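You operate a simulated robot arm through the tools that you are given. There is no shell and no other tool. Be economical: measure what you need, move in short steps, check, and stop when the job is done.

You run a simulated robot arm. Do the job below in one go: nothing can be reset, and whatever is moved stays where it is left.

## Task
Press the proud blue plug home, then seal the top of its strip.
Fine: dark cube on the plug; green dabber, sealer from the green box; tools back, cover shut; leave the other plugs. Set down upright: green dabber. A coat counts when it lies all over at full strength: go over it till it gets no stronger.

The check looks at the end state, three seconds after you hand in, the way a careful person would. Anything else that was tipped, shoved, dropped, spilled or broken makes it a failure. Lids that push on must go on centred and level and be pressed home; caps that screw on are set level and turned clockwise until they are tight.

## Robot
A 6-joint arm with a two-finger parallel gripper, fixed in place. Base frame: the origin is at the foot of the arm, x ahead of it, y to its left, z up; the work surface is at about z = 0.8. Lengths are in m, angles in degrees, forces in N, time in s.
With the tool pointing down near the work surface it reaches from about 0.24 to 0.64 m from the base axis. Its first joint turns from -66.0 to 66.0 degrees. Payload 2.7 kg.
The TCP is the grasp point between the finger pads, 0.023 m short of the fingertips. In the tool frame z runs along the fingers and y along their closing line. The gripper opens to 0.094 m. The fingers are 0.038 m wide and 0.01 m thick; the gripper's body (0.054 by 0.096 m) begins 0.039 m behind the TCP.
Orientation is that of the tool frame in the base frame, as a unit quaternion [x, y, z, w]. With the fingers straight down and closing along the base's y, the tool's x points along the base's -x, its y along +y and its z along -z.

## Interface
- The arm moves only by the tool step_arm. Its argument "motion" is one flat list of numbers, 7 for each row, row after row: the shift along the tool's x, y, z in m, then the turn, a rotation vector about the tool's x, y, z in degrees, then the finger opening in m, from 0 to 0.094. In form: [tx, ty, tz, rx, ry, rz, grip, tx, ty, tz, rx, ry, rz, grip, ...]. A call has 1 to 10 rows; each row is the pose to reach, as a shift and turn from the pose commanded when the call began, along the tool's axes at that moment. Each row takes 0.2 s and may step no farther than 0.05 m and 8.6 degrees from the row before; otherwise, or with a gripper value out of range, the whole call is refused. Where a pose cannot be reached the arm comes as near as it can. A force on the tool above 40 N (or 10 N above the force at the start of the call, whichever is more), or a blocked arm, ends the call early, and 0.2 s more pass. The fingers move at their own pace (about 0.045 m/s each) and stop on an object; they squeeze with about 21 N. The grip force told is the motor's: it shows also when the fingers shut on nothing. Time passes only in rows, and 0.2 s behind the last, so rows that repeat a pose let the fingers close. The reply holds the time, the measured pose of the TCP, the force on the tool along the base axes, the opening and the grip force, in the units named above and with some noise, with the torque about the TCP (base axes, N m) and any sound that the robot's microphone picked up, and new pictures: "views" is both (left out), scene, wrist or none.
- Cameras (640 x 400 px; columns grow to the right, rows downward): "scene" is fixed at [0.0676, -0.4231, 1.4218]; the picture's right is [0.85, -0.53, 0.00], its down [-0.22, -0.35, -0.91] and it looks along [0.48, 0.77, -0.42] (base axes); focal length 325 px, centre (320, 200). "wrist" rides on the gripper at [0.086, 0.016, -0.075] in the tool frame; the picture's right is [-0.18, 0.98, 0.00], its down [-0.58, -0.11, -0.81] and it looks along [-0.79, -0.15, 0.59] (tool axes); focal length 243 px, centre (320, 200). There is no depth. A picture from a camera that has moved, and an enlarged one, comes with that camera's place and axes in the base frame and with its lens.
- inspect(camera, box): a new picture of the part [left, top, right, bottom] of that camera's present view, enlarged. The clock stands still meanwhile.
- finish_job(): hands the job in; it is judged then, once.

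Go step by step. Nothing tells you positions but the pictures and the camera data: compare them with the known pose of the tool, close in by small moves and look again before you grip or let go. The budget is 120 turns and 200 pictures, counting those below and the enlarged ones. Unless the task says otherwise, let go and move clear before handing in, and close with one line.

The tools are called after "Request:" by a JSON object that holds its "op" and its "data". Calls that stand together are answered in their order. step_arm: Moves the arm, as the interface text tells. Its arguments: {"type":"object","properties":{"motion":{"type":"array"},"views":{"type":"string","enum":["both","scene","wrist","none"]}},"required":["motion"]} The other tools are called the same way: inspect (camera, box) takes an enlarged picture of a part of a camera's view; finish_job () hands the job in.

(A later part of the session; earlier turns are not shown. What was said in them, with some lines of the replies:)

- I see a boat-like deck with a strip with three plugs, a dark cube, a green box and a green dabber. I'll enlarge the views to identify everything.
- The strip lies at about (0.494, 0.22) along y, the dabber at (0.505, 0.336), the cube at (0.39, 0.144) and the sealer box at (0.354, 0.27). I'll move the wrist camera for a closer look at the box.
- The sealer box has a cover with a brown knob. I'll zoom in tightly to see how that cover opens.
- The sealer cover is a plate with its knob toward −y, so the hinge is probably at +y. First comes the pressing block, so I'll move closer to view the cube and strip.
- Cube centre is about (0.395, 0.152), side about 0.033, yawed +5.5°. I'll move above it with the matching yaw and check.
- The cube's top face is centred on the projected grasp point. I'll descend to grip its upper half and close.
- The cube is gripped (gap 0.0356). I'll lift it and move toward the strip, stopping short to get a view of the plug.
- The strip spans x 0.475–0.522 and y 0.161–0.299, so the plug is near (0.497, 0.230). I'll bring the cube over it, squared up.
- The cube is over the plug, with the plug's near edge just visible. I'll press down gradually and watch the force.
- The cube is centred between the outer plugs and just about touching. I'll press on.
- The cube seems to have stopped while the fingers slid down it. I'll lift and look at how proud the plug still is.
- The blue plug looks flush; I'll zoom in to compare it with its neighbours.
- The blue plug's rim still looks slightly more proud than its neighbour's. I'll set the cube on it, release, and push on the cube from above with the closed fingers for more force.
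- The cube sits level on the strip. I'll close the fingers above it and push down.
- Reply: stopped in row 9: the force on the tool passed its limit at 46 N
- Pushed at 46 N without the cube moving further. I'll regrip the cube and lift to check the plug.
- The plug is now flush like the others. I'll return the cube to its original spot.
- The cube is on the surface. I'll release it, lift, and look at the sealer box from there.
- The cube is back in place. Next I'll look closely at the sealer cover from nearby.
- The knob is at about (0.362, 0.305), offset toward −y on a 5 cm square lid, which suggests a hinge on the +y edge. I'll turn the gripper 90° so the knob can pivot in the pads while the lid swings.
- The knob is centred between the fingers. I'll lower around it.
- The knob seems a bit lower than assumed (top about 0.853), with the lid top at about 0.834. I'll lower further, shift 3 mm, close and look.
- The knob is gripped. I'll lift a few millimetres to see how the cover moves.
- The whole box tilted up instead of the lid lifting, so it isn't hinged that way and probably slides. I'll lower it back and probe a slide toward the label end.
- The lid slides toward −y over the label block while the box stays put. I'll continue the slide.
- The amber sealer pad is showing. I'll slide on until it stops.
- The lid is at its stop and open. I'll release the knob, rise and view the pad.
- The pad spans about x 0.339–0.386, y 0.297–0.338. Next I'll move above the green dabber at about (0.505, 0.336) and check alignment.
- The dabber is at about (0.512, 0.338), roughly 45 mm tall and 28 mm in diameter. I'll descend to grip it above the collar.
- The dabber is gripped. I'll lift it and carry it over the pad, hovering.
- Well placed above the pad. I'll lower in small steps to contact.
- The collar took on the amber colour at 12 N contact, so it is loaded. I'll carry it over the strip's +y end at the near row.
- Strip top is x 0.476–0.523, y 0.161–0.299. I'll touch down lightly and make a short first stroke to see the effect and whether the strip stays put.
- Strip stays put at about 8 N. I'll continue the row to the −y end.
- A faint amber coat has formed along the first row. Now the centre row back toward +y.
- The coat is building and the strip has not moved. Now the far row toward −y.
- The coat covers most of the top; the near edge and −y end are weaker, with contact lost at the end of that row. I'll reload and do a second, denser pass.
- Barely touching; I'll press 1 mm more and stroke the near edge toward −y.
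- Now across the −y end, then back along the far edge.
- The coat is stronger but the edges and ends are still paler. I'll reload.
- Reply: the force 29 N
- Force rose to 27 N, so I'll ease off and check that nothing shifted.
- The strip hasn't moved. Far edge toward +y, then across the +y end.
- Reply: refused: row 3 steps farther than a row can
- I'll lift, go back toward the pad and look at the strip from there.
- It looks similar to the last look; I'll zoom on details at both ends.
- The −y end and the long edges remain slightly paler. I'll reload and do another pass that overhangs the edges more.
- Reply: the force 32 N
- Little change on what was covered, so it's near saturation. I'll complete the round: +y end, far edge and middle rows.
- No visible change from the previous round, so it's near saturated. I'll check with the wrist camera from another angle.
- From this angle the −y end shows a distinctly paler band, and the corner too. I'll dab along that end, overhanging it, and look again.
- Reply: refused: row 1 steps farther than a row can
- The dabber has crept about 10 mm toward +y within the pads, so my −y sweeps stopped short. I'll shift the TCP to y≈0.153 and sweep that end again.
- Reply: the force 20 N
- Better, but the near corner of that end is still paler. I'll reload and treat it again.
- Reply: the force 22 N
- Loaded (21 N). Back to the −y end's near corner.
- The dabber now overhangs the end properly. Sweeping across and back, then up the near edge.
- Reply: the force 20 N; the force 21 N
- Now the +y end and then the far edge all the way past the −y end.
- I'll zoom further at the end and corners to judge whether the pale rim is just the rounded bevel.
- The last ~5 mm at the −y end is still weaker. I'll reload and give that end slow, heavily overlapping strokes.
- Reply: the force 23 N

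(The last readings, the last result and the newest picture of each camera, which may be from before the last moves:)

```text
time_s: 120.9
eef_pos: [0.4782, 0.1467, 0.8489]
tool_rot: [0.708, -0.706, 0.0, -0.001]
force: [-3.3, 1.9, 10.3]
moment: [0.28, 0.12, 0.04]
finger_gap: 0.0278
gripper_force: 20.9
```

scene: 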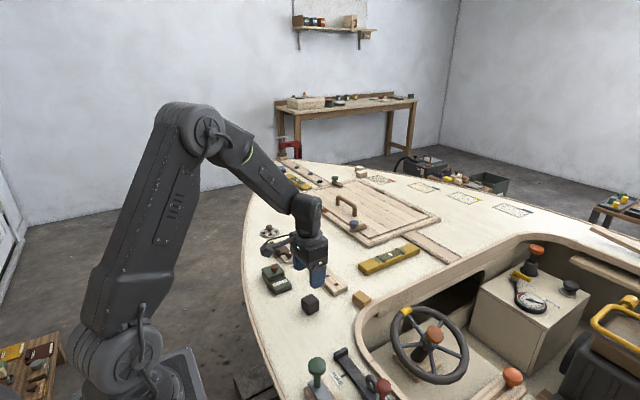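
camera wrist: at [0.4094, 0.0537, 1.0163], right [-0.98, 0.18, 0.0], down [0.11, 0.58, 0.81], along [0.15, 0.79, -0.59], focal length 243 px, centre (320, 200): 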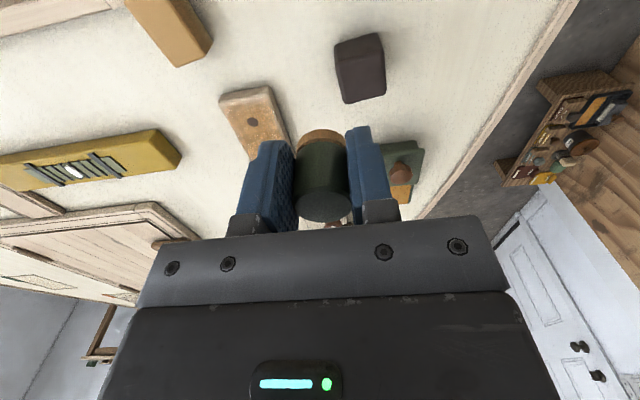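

Contact at 10 N. Slow sweep across the end and back.

Request:
{"op": "step_arm", "data": {"motion": [0, -0.005, 0, 0, 0, 0, 0.0, 0, -0.01, 0, 0, 0, 0, 0.0, 0, -0.015, 0, 0, 0, 0, 0.0, 0, -0.02, 0, 0, 0, 0, 0.0, 0, -0.025, 0, 0, 0, 0, 0.0, 0, -0.03, 0, 0, 0, 0, 0.0, 0, -0.035, 0, 0, 0, 0, 0.0, 0, -0.04, 0, 0, 0, 0, 0.0, 0, -0.044, 0, 0, 0, 0, 0.0, -0.003, -0.044, 0, 0, 0, 0, 0.0], "views": "none"}}

Request:
{"op": "step_arm", "data": {"motion": [0, 0.006, 0, 0, 0, 0, 0.0, 0, 0.012, 0, 0, 0, 0, 0.0, 0, 0.018, 0, 0, 0, 0, 0.0, 0, 0.024, 0, 0, 0, 0, 0.0, 0, 0.03, 0, 0, 0, 0, 0.0, 0, 0.036, 0, 0, 0, 0, 0.0, 0, 0.042, 0, 0, 0, 0, 0.0, 0, 0.045, 0, 0, 0, 0, 0.0], "views": "none"}}

Request:
{"op": "step_arm", "data": {"motion": [0, 0, -0.03, 0, 0, 0, 0.0, 0.01, 0, -0.07, 0, 0, 0, 0.0, 0.01, 0.04, -0.095, 0, 0, 0, 0.0, 0.01, 0.05, -0.095, 0, 0, 0, 0.0], "views": "none"}}

Request:
{"op": "inspect", "data": {"camera": "wrist", "box": [216, 78, 280, 118]}}

Request:
{"op": "inspect", "data": {"camera": "scene", "box": [334, 280, 350, 290]}}

```text
time_s: 123.1
eef_pos: [0.5236, 0.1492, 0.8479]
tool_rot: [-0.707, 0.708, -0.001, 0.001]
force: [-4.7, -8.7, 27.5]
moment: [0.15, 0.33, 0.15]
finger_gap: 0.0281
gripper_force: 21.1
```

```text
time_s: 124.9
eef_pos: [0.4774, 0.15, 0.8459]
tool_rot: [0.707, -0.707, 0.0, 0.0]
force: [3.8, -1.6, 11.5]
moment: [0.13, -0.2, -0.08]
finger_gap: 0.0285
gripper_force: 20.9
```

```text
time_s: 125.9
eef_pos: [0.4264, 0.1386, 0.9409]
tool_rot: [-0.707, 0.707, 0.002, -0.001]
force: [-0.5, 0.8, 0.3]
moment: [-0.02, 0.01, 0.02]
finger_gap: 0.0281
gripper_force: 21.1
```

```text
10.00 times, centred on (248, 98) of wrist
camera zoom: at [0.4106, 0.0533, 1.0153], right [-0.98, 0.18, 0.0], down [0.11, 0.58, 0.81], along [0.15, 0.79, -0.59], focal length 2426 px, centre (1040, 1220)
```

zoom: 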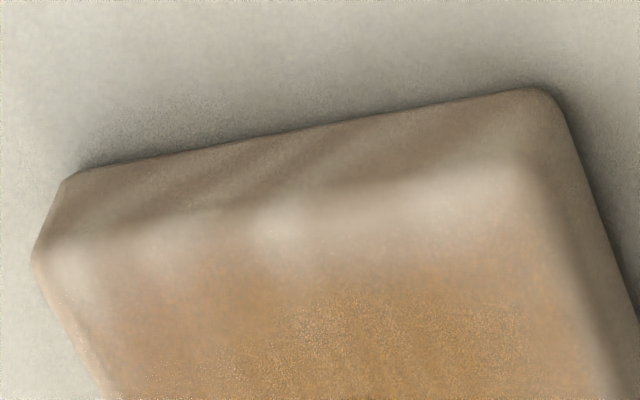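

```text
16.00 times, centred on (342, 285) of scene
camera zoom: at [0.0675, -0.4231, 1.4218], right [0.85, -0.53, 0.0], down [-0.22, -0.35, -0.91], along [0.48, 0.77, -0.42], focal length 5196 px, centre (-32, -1160)
```

zoom: 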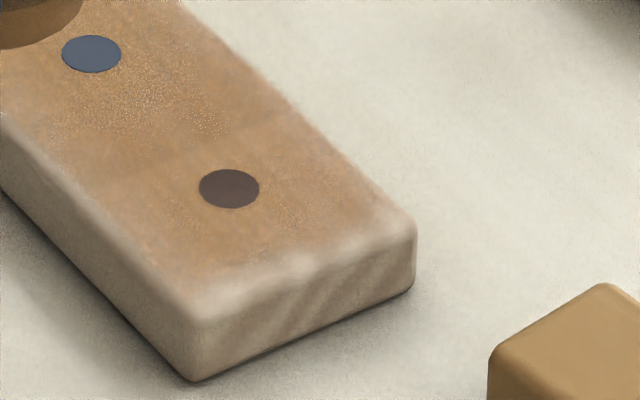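

No further change, so the coat is saturated and the rim is the bevel. Now I'll return the dabber to its spot at about (0.511, 0.338), allowing for its 10 mm offset in the pads.

Request:
{"op": "step_arm", "data": {"motion": [-0.038, -0.017, 0, 0, 0, 0, 0.0, -0.076, -0.034, 0, 0, 0, 0, 0.0, -0.114, -0.051, 0, 0, 0, 0, 0.0, -0.152, -0.068, 0, 0, 0, 0, 0.0, -0.1894, -0.084, 0, 0, 0, 0, 0.0, -0.1894, -0.084, 0.045, 0, 0, 0, 0.0, -0.1894, -0.084, 0.09, 0, 0, 0, 0.0, -0.1894, -0.084, 0.098, 0, 0, 0, 0.0], "views": "wrist"}}

Request:
{"op": "inspect", "data": {"camera": "scene", "box": [280, 230, 360, 290]}}

Request:
{"op": "inspect", "data": {"camera": "wrist", "box": [240, 80, 400, 200]}}

```text
time_s: 127.7
eef_pos: [0.5117, 0.3308, 0.8429]
tool_rot: [0.708, -0.706, -0.003, 0.0]
force: [0.3, 0.3, -0.4]
moment: [-0.01, 0.02, 0.0]
finger_gap: 0.0285
gripper_force: 21.1
camera wrist: at [0.4955, 0.2443, 0.9157], right [-0.98, 0.18, 0.0], down [0.11, 0.58, 0.81], along [0.15, 0.79, -0.59], focal length 243 px, centre (320, 200)
```

wrist: 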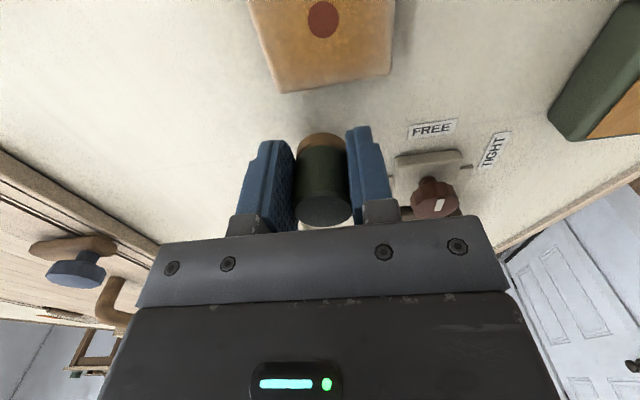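

```text
6.67 times, centred on (320, 260) of scene
camera zoom: at [0.0676, -0.4231, 1.4218], right [0.85, -0.53, 0.0], down [-0.22, -0.35, -0.91], along [0.48, 0.77, -0.42], focal length 2165 px, centre (320, -200)
```

zoom: 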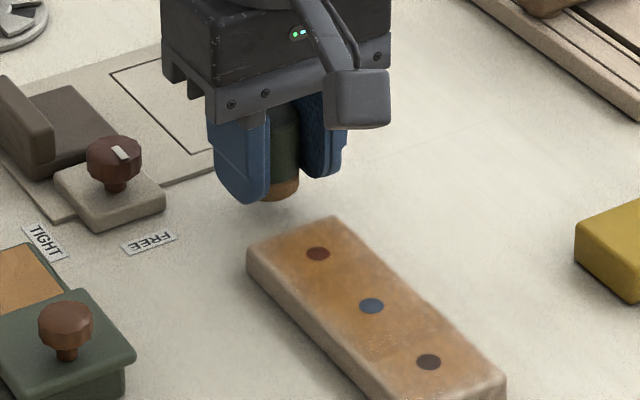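

```text
3.33 times, centred on (320, 140) of wrist
camera zoom: at [0.4955, 0.2443, 0.9157], right [-0.98, 0.18, 0.0], down [0.11, 0.58, 0.81], along [0.15, 0.79, -0.59], focal length 809 px, centre (320, 400)
```

zoom: 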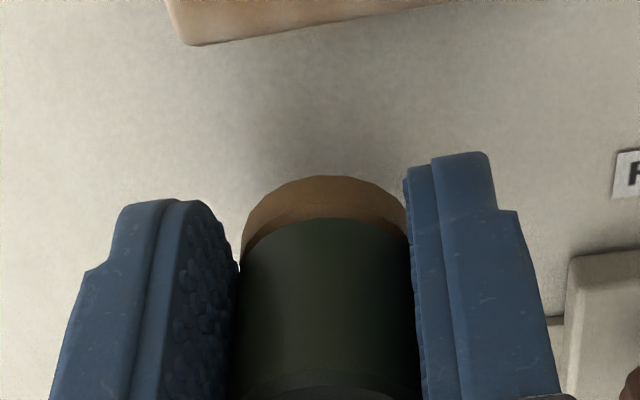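

The +y end looks fully coated. I'll compare both ends once more while the strip is unobstructed.

Request:
{"op": "inspect", "data": {"camera": "scene", "box": [312, 258, 352, 290]}}

Request:
{"op": "inspect", "data": {"camera": "wrist", "box": [230, 0, 406, 110]}}

```text
12.50 times, centred on (332, 274) of scene
camera zoom: at [0.0676, -0.4231, 1.4218], right [0.85, -0.53, 0.0], down [-0.22, -0.35, -0.91], along [0.48, 0.77, -0.42], focal length 4060 px, centre (170, -725)
```

zoom: 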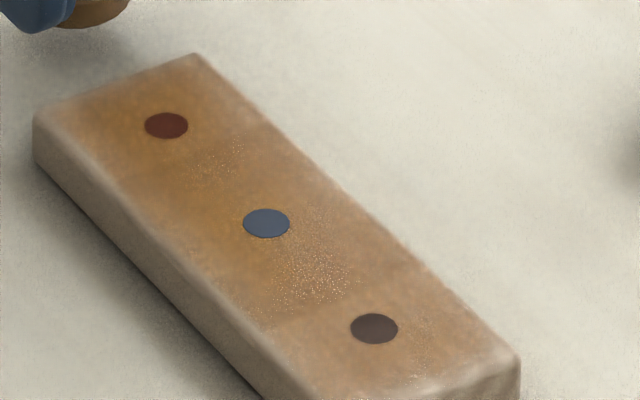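

```text
3.64 times, centred on (318, 55) of wrist
camera zoom: at [0.4955, 0.2443, 0.9157], right [-0.98, 0.18, 0.0], down [0.11, 0.58, 0.81], along [0.15, 0.79, -0.59], focal length 882 px, centre (327, 727)
```

zoom: 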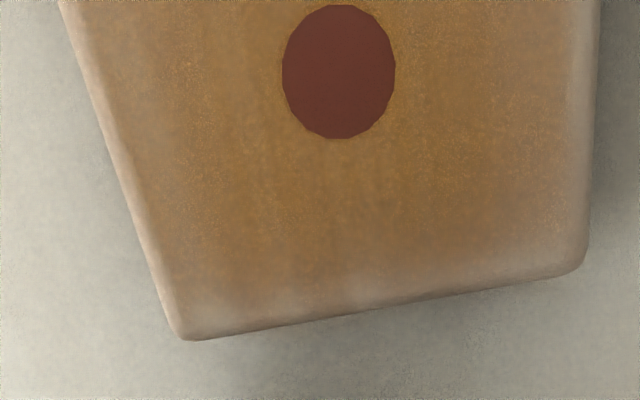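

The fade at the rims is the same all round. The centre line had fewer passes though, so I'll reload once more and run it fully to be sure it's saturated.

Request:
{"op": "step_arm", "data": {"motion": [0, 0, -0.04, 0, 0, 0, 0.0, 0, 0, -0.07, 0, 0, 0, 0.0, 0.005, 0.04, -0.07, 0, 0, 0, 0.0, 0.01, 0.08, -0.07, 0, 0, 0, 0.0, 0.014, 0.12, -0.07, 0, 0, 0, 0.0, 0.017, 0.1497, -0.07, 0, 0, 0, 0.0, 0.017, 0.1497, -0.035, 0, 0, 0, 0.0, 0.017, 0.1497, -0.018, 0, 0, 0, 0.0, 0.017, 0.1497, -0.015, 0, 0, 0, 0.0], "views": "none"}}

Request:
{"op": "step_arm", "data": {"motion": [0, 0, 0.0008, 0, 0, 0, 0.0, 0, 0, 0.0016, 0, 0, 0, 0.0], "views": "none"}}

```text
time_s: 129.7
eef_pos: [0.3615, 0.3119, 0.8579]
tool_rot: [0.708, -0.706, 0.0, -0.001]
force: [0.1, -0.3, 0.0]
moment: [-0.01, 0.0, -0.03]
finger_gap: 0.0285
gripper_force: 21.4
```

```text
time_s: 130.3
eef_pos: [0.3609, 0.3122, 0.8573]
tool_rot: [0.708, -0.707, -0.001, 0.001]
force: [0.5, -0.2, 0.2]
moment: [0.0, -0.01, -0.03]
finger_gap: 0.0283
gripper_force: 21.3
```

Request:
{"op": "step_arm", "data": {"motion": [0.0, 0, 0.001, 0, 0, 0, 0.0, 0, 0, 0.0018, 0, 0, 0, 0.0], "views": "none"}}

```text
time_s: 130.9
eef_pos: [0.3621, 0.3114, 0.8558]
tool_rot: [0.708, -0.706, -0.002, -0.001]
force: [-0.9, 0.1, 1.9]
moment: [-0.02, 0.0, 0.01]
finger_gap: 0.0283
gripper_force: 21.3
```

Request:
{"op": "step_arm", "data": {"motion": [0, 0, 0.0008, 0, 0, 0, 0.0, 0, 0, -0.02, 0, 0, 0, 0.0, 0, 0, -0.06, 0, 0, 0, 0.0, 0.008, -0.045, -0.06, 0, 0, 0, 0.0, 0.016, -0.09, -0.06, 0, 0, 0, 0.0, 0.0245, -0.138, -0.06, 0, 0, 0, 0.0, 0.0245, -0.138, -0.02, 0, 0, 0, 0.0, 0.0245, -0.138, 0.004, 0, 0, 0, 0.0, 0.0245, -0.138, 0.0085, 0, 0, 0, 0.0, 0.0245, -0.138, 0.0095, 0, 0, 0, 0.0], "views": "none"}}

```text
time_s: 133.1
eef_pos: [0.4987, 0.2871, 0.8462]
tool_rot: [0.708, -0.707, -0.002, -0.001]
force: [-1.9, -0.1, 3.9]
moment: [0.01, 0.04, -0.04]
finger_gap: 0.0284
gripper_force: 20.7
```

Request:
{"op": "step_arm", "data": {"motion": [0.001, 0, 0.0006, 0, 0, 0, 0.0, 0.016, 0, 0.0006, 0, 0, 0, 0.0, 0.031, 0, 0.0006, 0, 0, 0, 0.0, 0.046, 0, 0.0006, 0, 0, 0, 0.0, 0.061, 0, 0.0006, 0, 0, 0, 0.0, 0.076, 0, 0.0006, 0, 0, 0, 0.0, 0.091, 0, 0.0006, 0, 0, 0, 0.0, 0.106, 0, 0.0006, 0, 0, 0, 0.0, 0.121, 0, 0.0006, 0, 0, 0, 0.0, 0.136, 0, 0.0006, 0, 0, 0, 0.0], "views": "none"}}

Request:
{"op": "step_arm", "data": {"motion": [-0.0, 0.009, 0, 0, 0, 0, 0.0, -0.015, 0.009, 0, 0, 0, 0, 0.0, -0.03, 0.009, 0, 0, 0, 0, 0.0, -0.045, 0.009, 0, 0, 0, 0, 0.0, -0.06, 0.009, 0, 0, 0, 0, 0.0, -0.075, 0.009, 0, 0, 0, 0, 0.0, -0.09, 0.009, 0, 0, 0, 0, 0.0, -0.105, 0.009, 0, 0, 0, 0, 0.0, -0.12, 0.009, 0, 0, 0, 0, 0.0, -0.134, 0.009, 0, 0, 0, 0, 0.0], "views": "none"}}

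Request:
{"op": "step_arm", "data": {"motion": [0, -0.018, 0, 0, 0, 0, 0.0, 0.015, -0.018, 0, 0, 0, 0, 0.0, 0.03, -0.018, 0, 0, 0, 0, 0.0, 0.045, -0.018, 0, 0, 0, 0, 0.0, 0.06, -0.018, 0, 0, 0, 0, 0.0, 0.075, -0.018, 0, 0, 0, 0, 0.0, 0.09, -0.018, 0, 0, 0, 0, 0.0, 0.105, -0.018, 0, 0, 0, 0, 0.0, 0.12, -0.018, 0, 0, 0, 0, 0.0, 0.134, -0.018, 0, 0, 0, 0, 0.0], "views": "none"}}

Request:
{"op": "step_arm", "data": {"motion": [0, 0, -0.03, 0, 0, 0, 0.0, 0, 0, -0.07, 0, 0, 0, 0.0, -0.045, 0, -0.07, 0, 0, 0, 0.0, -0.09, 0, -0.07, 0, 0, 0, 0.0, -0.135, 0, -0.07, 0, 0, 0, 0.0, -0.178, 0, -0.07, 0, 0, 0, 0.0, -0.178, 0, -0.07, 0, 0, 0, 0.0], "views": "wrist"}}

Request:
{"op": "inspect", "data": {"camera": "scene", "box": [312, 258, 352, 290]}}

```text
time_s: 135.3
eef_pos: [0.5002, 0.1511, 0.8457]
tool_rot: [-0.707, 0.708, 0.002, -0.001]
force: [-0.1, 0.6, 0.9]
moment: [-0.01, -0.02, 0.02]
finger_gap: 0.0286
gripper_force: 21.4
```

```text
time_s: 137.5
eef_pos: [0.4897, 0.2854, 0.8464]
tool_rot: [-0.707, 0.707, 0.001, 0.0]
force: [0.5, -0.7, -0.3]
moment: [0.01, -0.01, -0.01]
finger_gap: 0.0285
gripper_force: 21.1
```

```text
time_s: 139.7
eef_pos: [0.5084, 0.1513, 0.8455]
tool_rot: [0.708, -0.707, -0.001, -0.002]
force: [0.3, 6.0, 13.7]
moment: [0.31, 0.04, -0.02]
finger_gap: 0.0285
gripper_force: 21.0
```

```text
time_s: 141.3
eef_pos: [0.5104, 0.3292, 0.9183]
tool_rot: [0.707, -0.707, -0.001, 0.0]
force: [-0.5, 0.0, -0.7]
moment: [0.04, -0.02, -0.01]
finger_gap: 0.0284
gripper_force: 21.2
camera wrist: at [0.4939, 0.2438, 0.9916], right [-0.98, 0.18, 0.0], down [0.11, 0.58, 0.81], along [0.15, 0.79, -0.59], focal length 243 px, centre (320, 200)
```

wrist: 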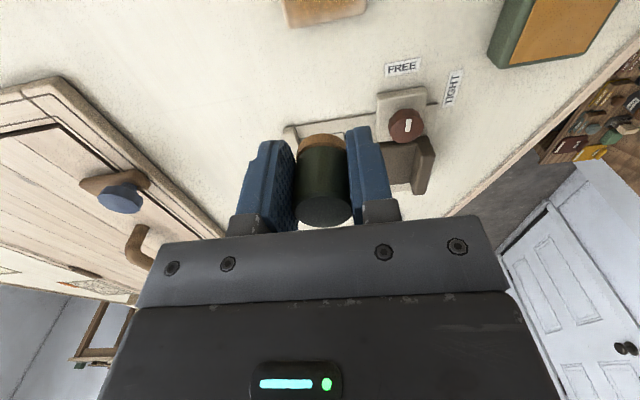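

```text
12.50 times, centred on (332, 274) of scene
camera zoom: at [0.0676, -0.4231, 1.4218], right [0.85, -0.53, 0.0], down [-0.22, -0.35, -0.91], along [0.48, 0.77, -0.42], focal length 4060 px, centre (170, -725)
```

zoom: 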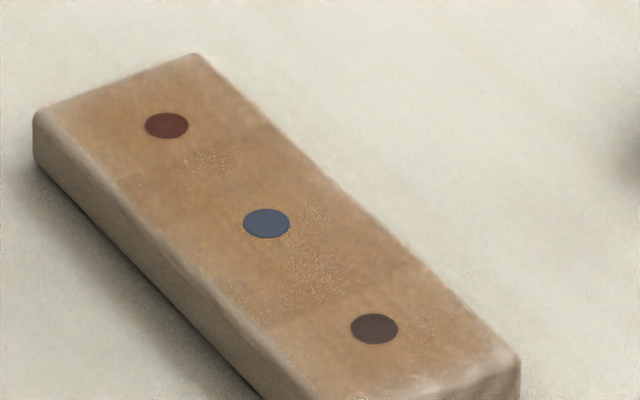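

The coat no longer changes. Lowering the dabber upright onto its spot.

Request:
{"op": "step_arm", "data": {"motion": [0, 0, 0.04, 0, 0, 0, 0.0, 0, 0, 0.07, 0, 0, 0, 0.0, 0, 0, 0.081, 0, 0, 0, 0.0, 0, 0, 0.083, 0, 0, 0, 0.0], "views": "none"}}

Request:
{"op": "inspect", "data": {"camera": "scene", "box": [290, 235, 338, 270]}}

```text
time_s: 142.3
eef_pos: [0.5087, 0.3294, 0.8337]
tool_rot: [0.707, -0.707, -0.002, -0.001]
force: [-0.2, -0.4, -0.6]
moment: [0.04, -0.01, 0.03]
finger_gap: 0.0284
gripper_force: 20.6
```

```text
11.43 times, centred on (314, 252) of scene
camera zoom: at [0.0676, -0.4231, 1.4218], right [0.85, -0.53, 0.0], down [-0.22, -0.35, -0.91], along [0.48, 0.77, -0.42], focal length 3712 px, centre (389, -400)
```

zoom: 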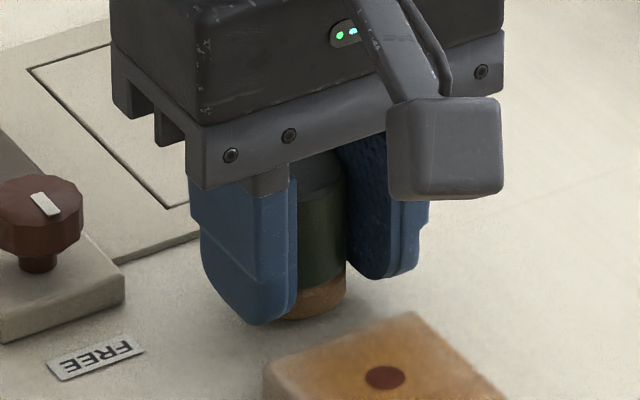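

Request:
{"op": "step_arm", "data": {"motion": [0, 0, 0.0015, 0, 0, 0, 0.0, 0, 0, 0.003, 0, 0, 0, 0.0], "views": "none"}}

```text
time_s: 142.9
eef_pos: [0.5094, 0.3305, 0.8305]
tool_rot: [0.707, -0.707, -0.002, -0.001]
force: [-1.7, -1.2, 3.8]
moment: [-0.07, 0.04, 0.0]
finger_gap: 0.0284
gripper_force: 21.2
```

It's touching at 4 N. I'll release and lift away.

Request:
{"op": "step_arm", "data": {"motion": [0, 0, 0.0003, 0, 0, 0, 0.0, 0, 0, 0.0, 0, 0, 0, 0.06, 0, 0, 0, 0, 0, 0, 0.06, 0, 0, 0, 0, 0, 0, 0.06, 0, 0, -0.04, 0, 0, 0, 0.06, 0, 0, -0.08, 0, 0, 0, 0.06, 0, 0, -0.11, 0, 0, 0, 0.07], "views": "wrist"}}

Request:
{"op": "inspect", "data": {"camera": "scene", "box": [280, 235, 360, 295]}}

```text
time_s: 144.5
eef_pos: [0.5086, 0.3312, 0.9411]
tool_rot: [0.708, -0.707, -0.001, 0.0]
force: [-0.9, 0.9, 0.2]
moment: [0.01, 0.03, 0.0]
finger_gap: 0.07
gripper_force: 0.1
camera wrist: at [0.4937, 0.245, 1.0148], right [-0.98, 0.18, 0.0], down [0.11, 0.58, 0.81], along [0.15, 0.79, -0.59], focal length 243 px, centre (320, 200)
```

wrist: 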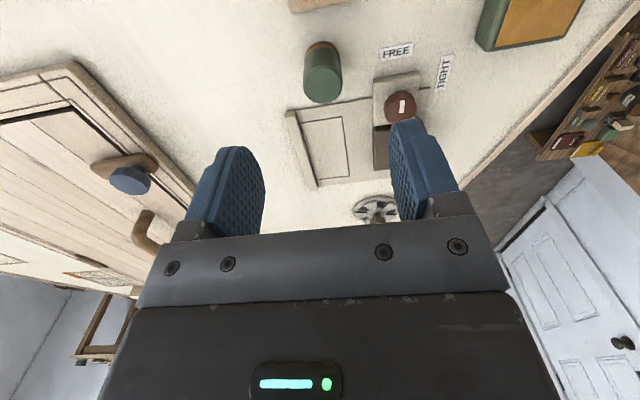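

```text
6.67 times, centred on (320, 265) of scene
camera zoom: at [0.0675, -0.4231, 1.4218], right [0.85, -0.53, 0.0], down [-0.22, -0.35, -0.91], along [0.48, 0.77, -0.42], focal length 2165 px, centre (320, -233)
```

zoom: 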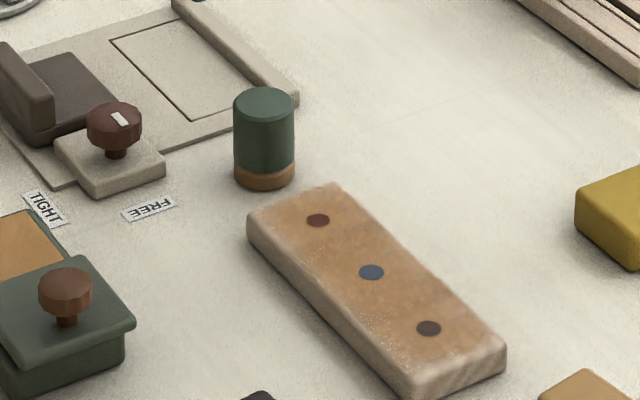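

The dabber stands upright at home. Next I'll move over the cover knob (≈(0.361, 0.241)) to slide it shut.

Request:
{"op": "step_arm", "data": {"motion": [0.0225, 0.037, 0, 0, 0, 0, 0.07, 0.045, 0.074, 0, 0, 0, 0, 0.07, 0.068, 0.111, 0, 0, 0, 0, 0.07, 0.0902, 0.1476, 0, 0, 0, 0, 0.07, 0.0902, 0.1476, 0.055, 0, 0, 0, 0.07, 0.0902, 0.1476, 0.065, 0, 0, 0, 0.07], "views": "wrist"}}

Request:
{"op": "inspect", "data": {"camera": "scene", "box": [256, 255, 312, 297]}}

```text
refused: row 5 steps farther than a row can; nothing moved
```

```text
9.52 times, centred on (284, 276) of scene
camera zoom: at [0.0675, -0.4231, 1.4218], right [0.85, -0.53, 0.0], down [-0.22, -0.35, -0.91], along [0.48, 0.77, -0.42], focal length 3093 px, centre (663, -524)
```

zoom: 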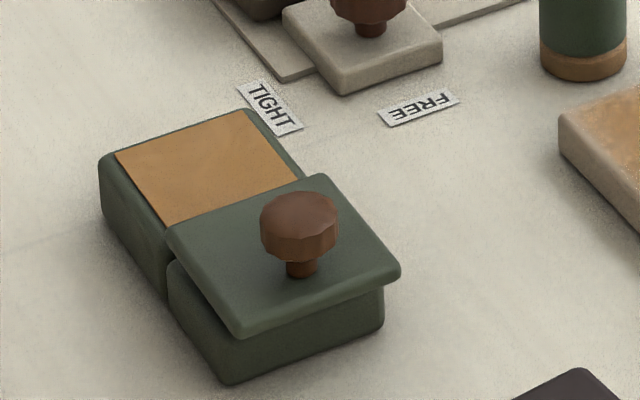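

Request:
{"op": "step_arm", "data": {"motion": [0.0225, 0.037, 0, 0, 0, 0, 0.07, 0.045, 0.074, 0, 0, 0, 0, 0.07, 0.068, 0.111, 0, 0, 0, 0, 0.07, 0.0902, 0.1476, 0, 0, 0, 0, 0.07, 0.0902, 0.1476, 0.04, 0, 0, 0, 0.07, 0.0902, 0.1476, 0.06, 0, 0, 0, 0.07, 0.0902, 0.1476, 0.06, 0, 0, 0, 0.07], "views": "wrist"}}

Request:
{"op": "inspect", "data": {"camera": "wrist", "box": [240, 90, 400, 200]}}

Request:
{"op": "inspect", "data": {"camera": "scene", "box": [256, 255, 312, 297]}}

```text
time_s: 146.1
eef_pos: [0.3623, 0.2406, 0.8778]
tool_rot: [0.708, -0.707, -0.001, 0.0]
force: [-0.1, -0.1, -0.5]
moment: [0.01, -0.01, 0.0]
finger_gap: 0.0701
gripper_force: 0.0
camera wrist: at [0.3465, 0.1542, 0.9517], right [-0.98, 0.18, 0.0], down [0.11, 0.58, 0.81], along [0.15, 0.79, -0.59], focal length 243 px, centre (320, 200)
```

wrist: 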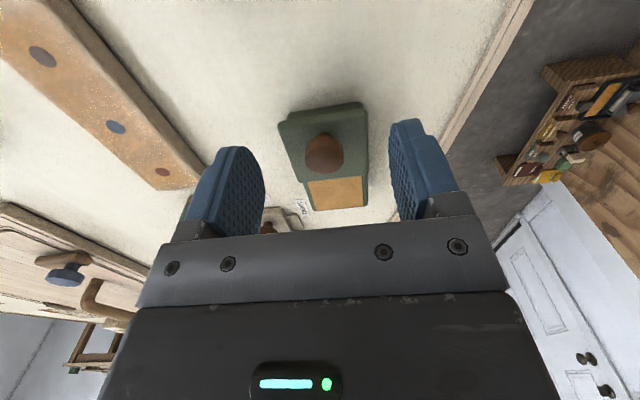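

```text
3.64 times, centred on (320, 145) of wrist
camera zoom: at [0.3465, 0.1542, 0.9517], right [-0.98, 0.18, 0.0], down [0.11, 0.58, 0.81], along [0.15, 0.79, -0.59], focal length 882 px, centre (320, 400)
```

zoom: 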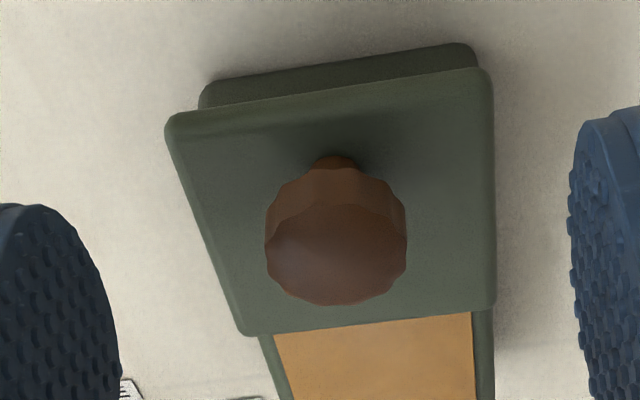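

```text
9.52 times, centred on (284, 276) of scene
camera zoom: at [0.0675, -0.4231, 1.4218], right [0.85, -0.53, 0.0], down [-0.22, -0.35, -0.91], along [0.48, 0.77, -0.42], focal length 3093 px, centre (663, -524)
```

zoom: 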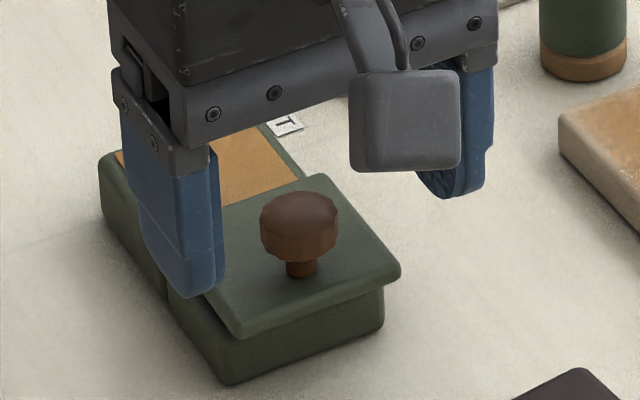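

Request:
{"op": "step_arm", "data": {"motion": [0, 0.002, 0.007, 0, 0, 0, 0.07, 0, 0.002, 0.0135, 0, 0, 0, 0.07, 0, 0.002, 0.0135, 0, 0, 0, 0.0, 0, 0.002, 0.0135, 0, 0, 0, 0.0, 0, 0.002, 0.0135, 0, 0, 0, 0.0, 0, 0.002, 0.0135, 0, 0, 0, 0.0], "views": "none"}}

```text
time_s: 147.5
eef_pos: [0.3605, 0.2394, 0.8646]
tool_rot: [0.707, -0.707, -0.001, -0.001]
force: [2.3, 0.1, 0.2]
moment: [0.12, -0.05, -0.08]
finger_gap: 0.0209
gripper_force: 21.4
```

Knob gripped. Sliding the cover back toward +y.

Request:
{"op": "step_arm", "data": {"motion": [-0.01, 0, 0, 0, 0, 0, 0.0, -0.02, 0, 0, 0, 0, 0, 0.0, -0.03, 0, 0, 0, 0, 0, 0.0, -0.04, 0, 0, 0, 0, 0, 0.0, -0.048, 0, 0, 0, 0, 0, 0.0], "views": "none"}}

Request:
{"op": "inspect", "data": {"camera": "scene", "box": [256, 255, 312, 297]}}

```text
time_s: 148.7
eef_pos: [0.3589, 0.2878, 0.8658]
tool_rot: [0.708, -0.706, -0.001, 0.0]
force: [-0.2, -0.6, 0.4]
moment: [0.08, 0.02, -0.02]
finger_gap: 0.0212
gripper_force: 20.9
```

```text
9.52 times, centred on (284, 276) of scene
camera zoom: at [0.0676, -0.4231, 1.4218], right [0.85, -0.53, 0.0], down [-0.22, -0.35, -0.91], along [0.48, 0.77, -0.42], focal length 3093 px, centre (663, -524)
```

zoom: 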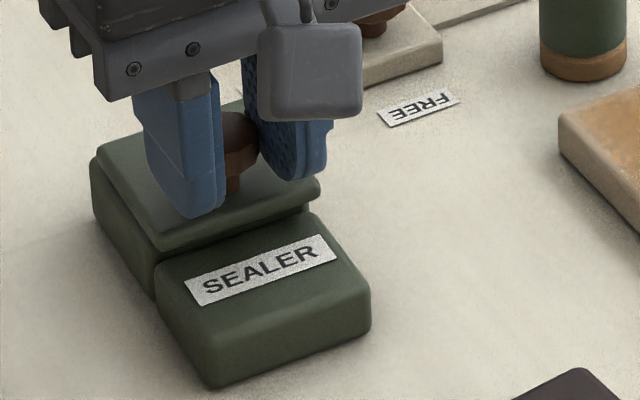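

Request:
{"op": "step_arm", "data": {"motion": [-0.004, -0.002, 0, 0, 0, 0, 0.0, -0.008, -0.003, 0, 0, 0, 0, 0.0, -0.011, -0.003, 0, 0, 0, 0, 0.0], "views": "none"}}

Request:
{"op": "inspect", "data": {"camera": "scene", "box": [256, 255, 312, 297]}}

```text
time_s: 149.5
eef_pos: [0.3607, 0.2978, 0.8658]
tool_rot: [0.708, -0.706, -0.001, 0.0]
force: [0.1, -0.5, -0.6]
moment: [-0.01, 0.0, -0.03]
finger_gap: 0.0212
gripper_force: 20.9
```

```text
9.52 times, centred on (284, 276) of scene
camera zoom: at [0.0676, -0.4231, 1.4218], right [0.85, -0.53, 0.0], down [-0.22, -0.35, -0.91], along [0.48, 0.77, -0.42], focal length 3093 px, centre (663, -524)
```

zoom: 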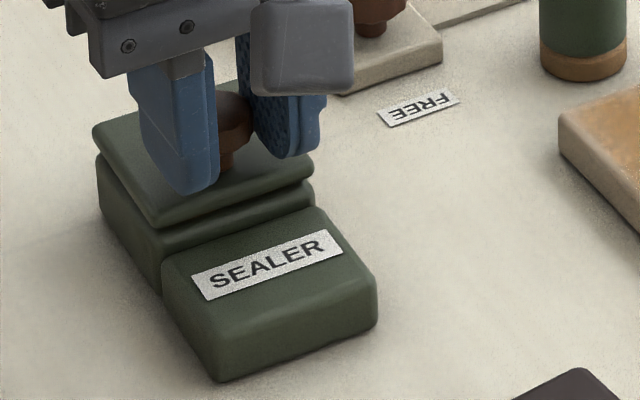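

It looks almost closed. I'll push a bit more to feel the stop.

Request:
{"op": "step_arm", "data": {"motion": [-0.0015, 0, 0, 0, 0, 0, 0.0, -0.003, 0, 0, 0, 0, 0, 0.0], "views": "none"}}

Request:
{"op": "inspect", "data": {"camera": "scene", "box": [256, 255, 312, 297]}}

```text
time_s: 150.1
eef_pos: [0.3614, 0.3015, 0.8667]
tool_rot: [0.708, -0.706, -0.001, 0.0]
force: [-0.8, -1.3, -0.4]
moment: [-0.05, -0.03, 0.01]
finger_gap: 0.0214
gripper_force: 20.6
```

```text
9.52 times, centred on (284, 276) of scene
camera zoom: at [0.0676, -0.4231, 1.4218], right [0.85, -0.53, 0.0], down [-0.22, -0.35, -0.91], along [0.48, 0.77, -0.42], focal length 3093 px, centre (663, -524)
```

zoom: 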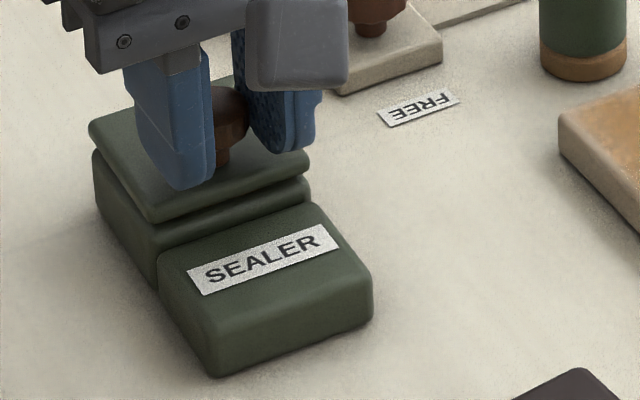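

The box began moving with the lid, so the cover is fully shut. Releasing and clearing.

Request:
{"op": "step_arm", "data": {"motion": [0, 0, 0, 0, 0, 0, 0.06, 0, 0, 0, 0, 0, 0, 0.06, 0, 0, 0, 0, 0, 0, 0.06, 0, 0, -0.04, 0, 0, 0, 0.06, 0, 0, -0.08, 0, 0, 0, 0.06, 0.02, 0, -0.12, 0, 0, 0, 0.06, 0.06, 0, -0.14, 0, 0, 0, 0.06], "views": "both"}}

Request:
{"op": "inspect", "data": {"camera": "scene", "box": [250, 235, 360, 310]}}

Request:
{"op": "inspect", "data": {"camera": "wrist", "box": [240, 30, 400, 140]}}

```text
time_s: 151.7
eef_pos: [0.3608, 0.2406, 1.0065]
tool_rot: [0.708, -0.706, -0.002, 0.0]
force: [-0.2, 0.1, 0.5]
moment: [0.01, -0.02, -0.01]
finger_gap: 0.0601
gripper_force: 0.1
camera wrist: at [0.3455, 0.1545, 1.0803], right [-0.98, 0.18, 0.0], down [0.11, 0.58, 0.81], along [0.15, 0.79, -0.59], focal length 243 px, centre (320, 200)
```

scene: 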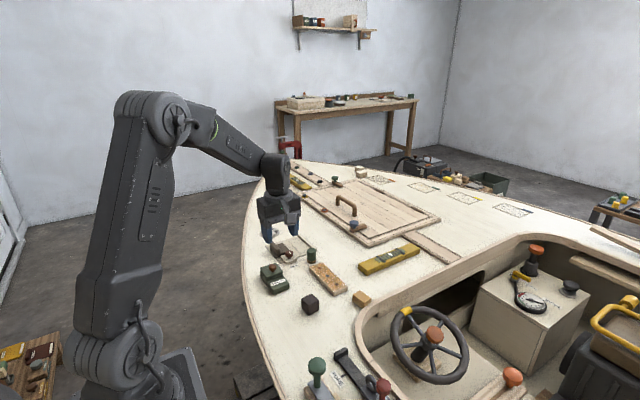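
wrist: 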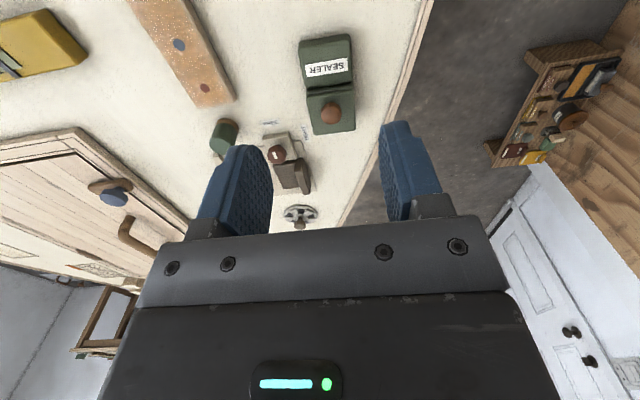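

```text
5.33 times, centred on (305, 272) of scene
camera zoom: at [0.0676, -0.4231, 1.4218], right [0.85, -0.53, 0.0], down [-0.22, -0.35, -0.91], along [0.48, 0.77, -0.42], focal length 1732 px, centre (400, -187)
```

zoom: 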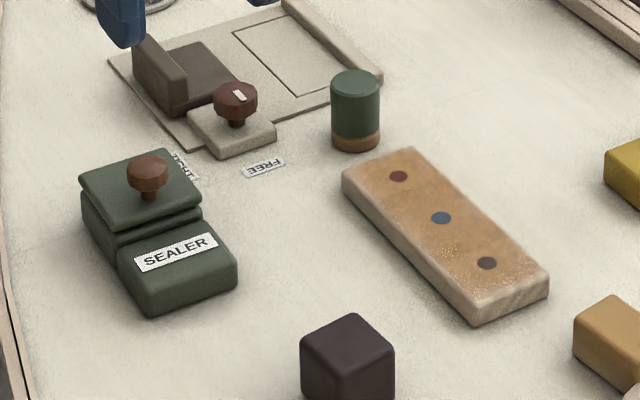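

```text
3.64 times, centred on (320, 85) of wrist
camera zoom: at [0.3455, 0.1545, 1.0803], right [-0.98, 0.18, 0.0], down [0.11, 0.58, 0.81], along [0.15, 0.79, -0.59], focal length 882 px, centre (320, 618)
```

zoom: 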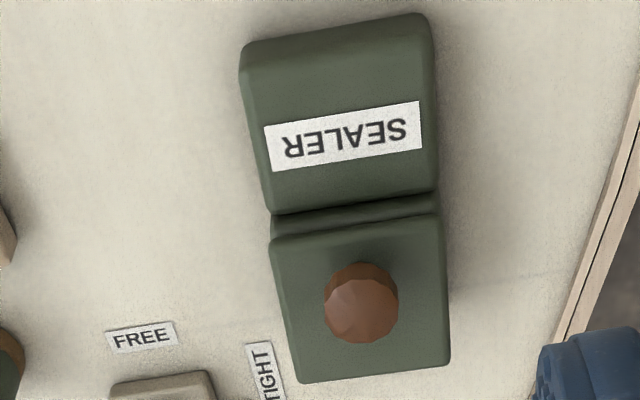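

The cover is shut and everything is in place. One last look at the strip from this unobstructed wrist view.

Request:
{"op": "inspect", "data": {"camera": "wrist", "box": [110, 0, 250, 110]}}

Request:
{"op": "inspect", "data": {"camera": "scene", "box": [306, 256, 358, 298]}}

```text
3.64 times, centred on (180, 55) of wrist
camera zoom: at [0.3455, 0.1545, 1.0803], right [-0.98, 0.18, 0.0], down [0.11, 0.58, 0.81], along [0.15, 0.79, -0.59], focal length 882 px, centre (829, 727)
```

zoom: 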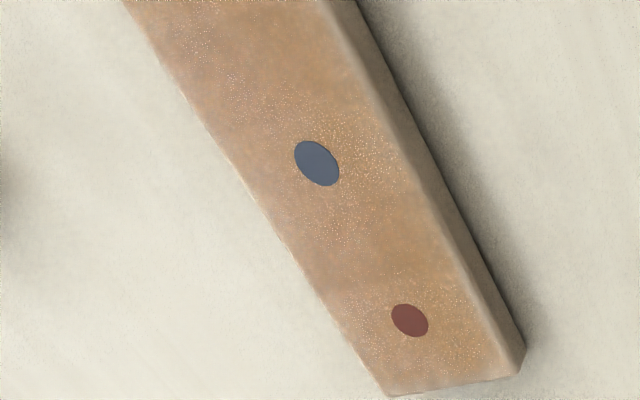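

```text
9.52 times, centred on (332, 277) of scene
camera zoom: at [0.0676, -0.4231, 1.4218], right [0.85, -0.53, 0.0], down [-0.22, -0.35, -0.91], along [0.48, 0.77, -0.42], focal length 3093 px, centre (206, -533)
```

zoom: 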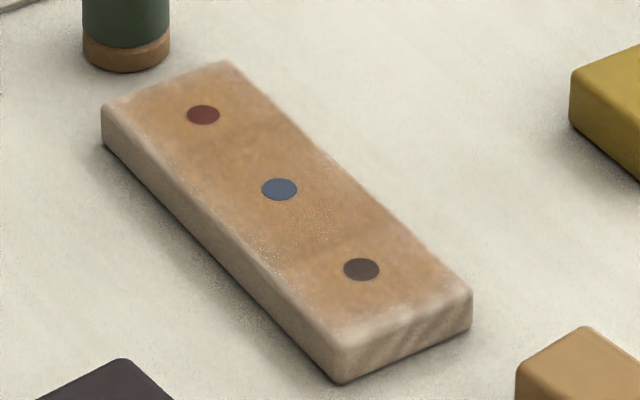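

The coat is even over the whole top, the blue plug is flush, the cube and dabber are back with the dabber upright, and the sealer cover is shut. Handing in.

Request:
{"op": "finish_job", "data": {}}

```text
The job is handed in.
```

The blue plug is pressed flush and the strip top is sealed until further passes made no visible difference. It looks slightly paler on the rounded edges, most at the −y end. The cube and green dabber (upright) are back, and the sealer cover is shut, though its box ended up about 4 mm from where it started.
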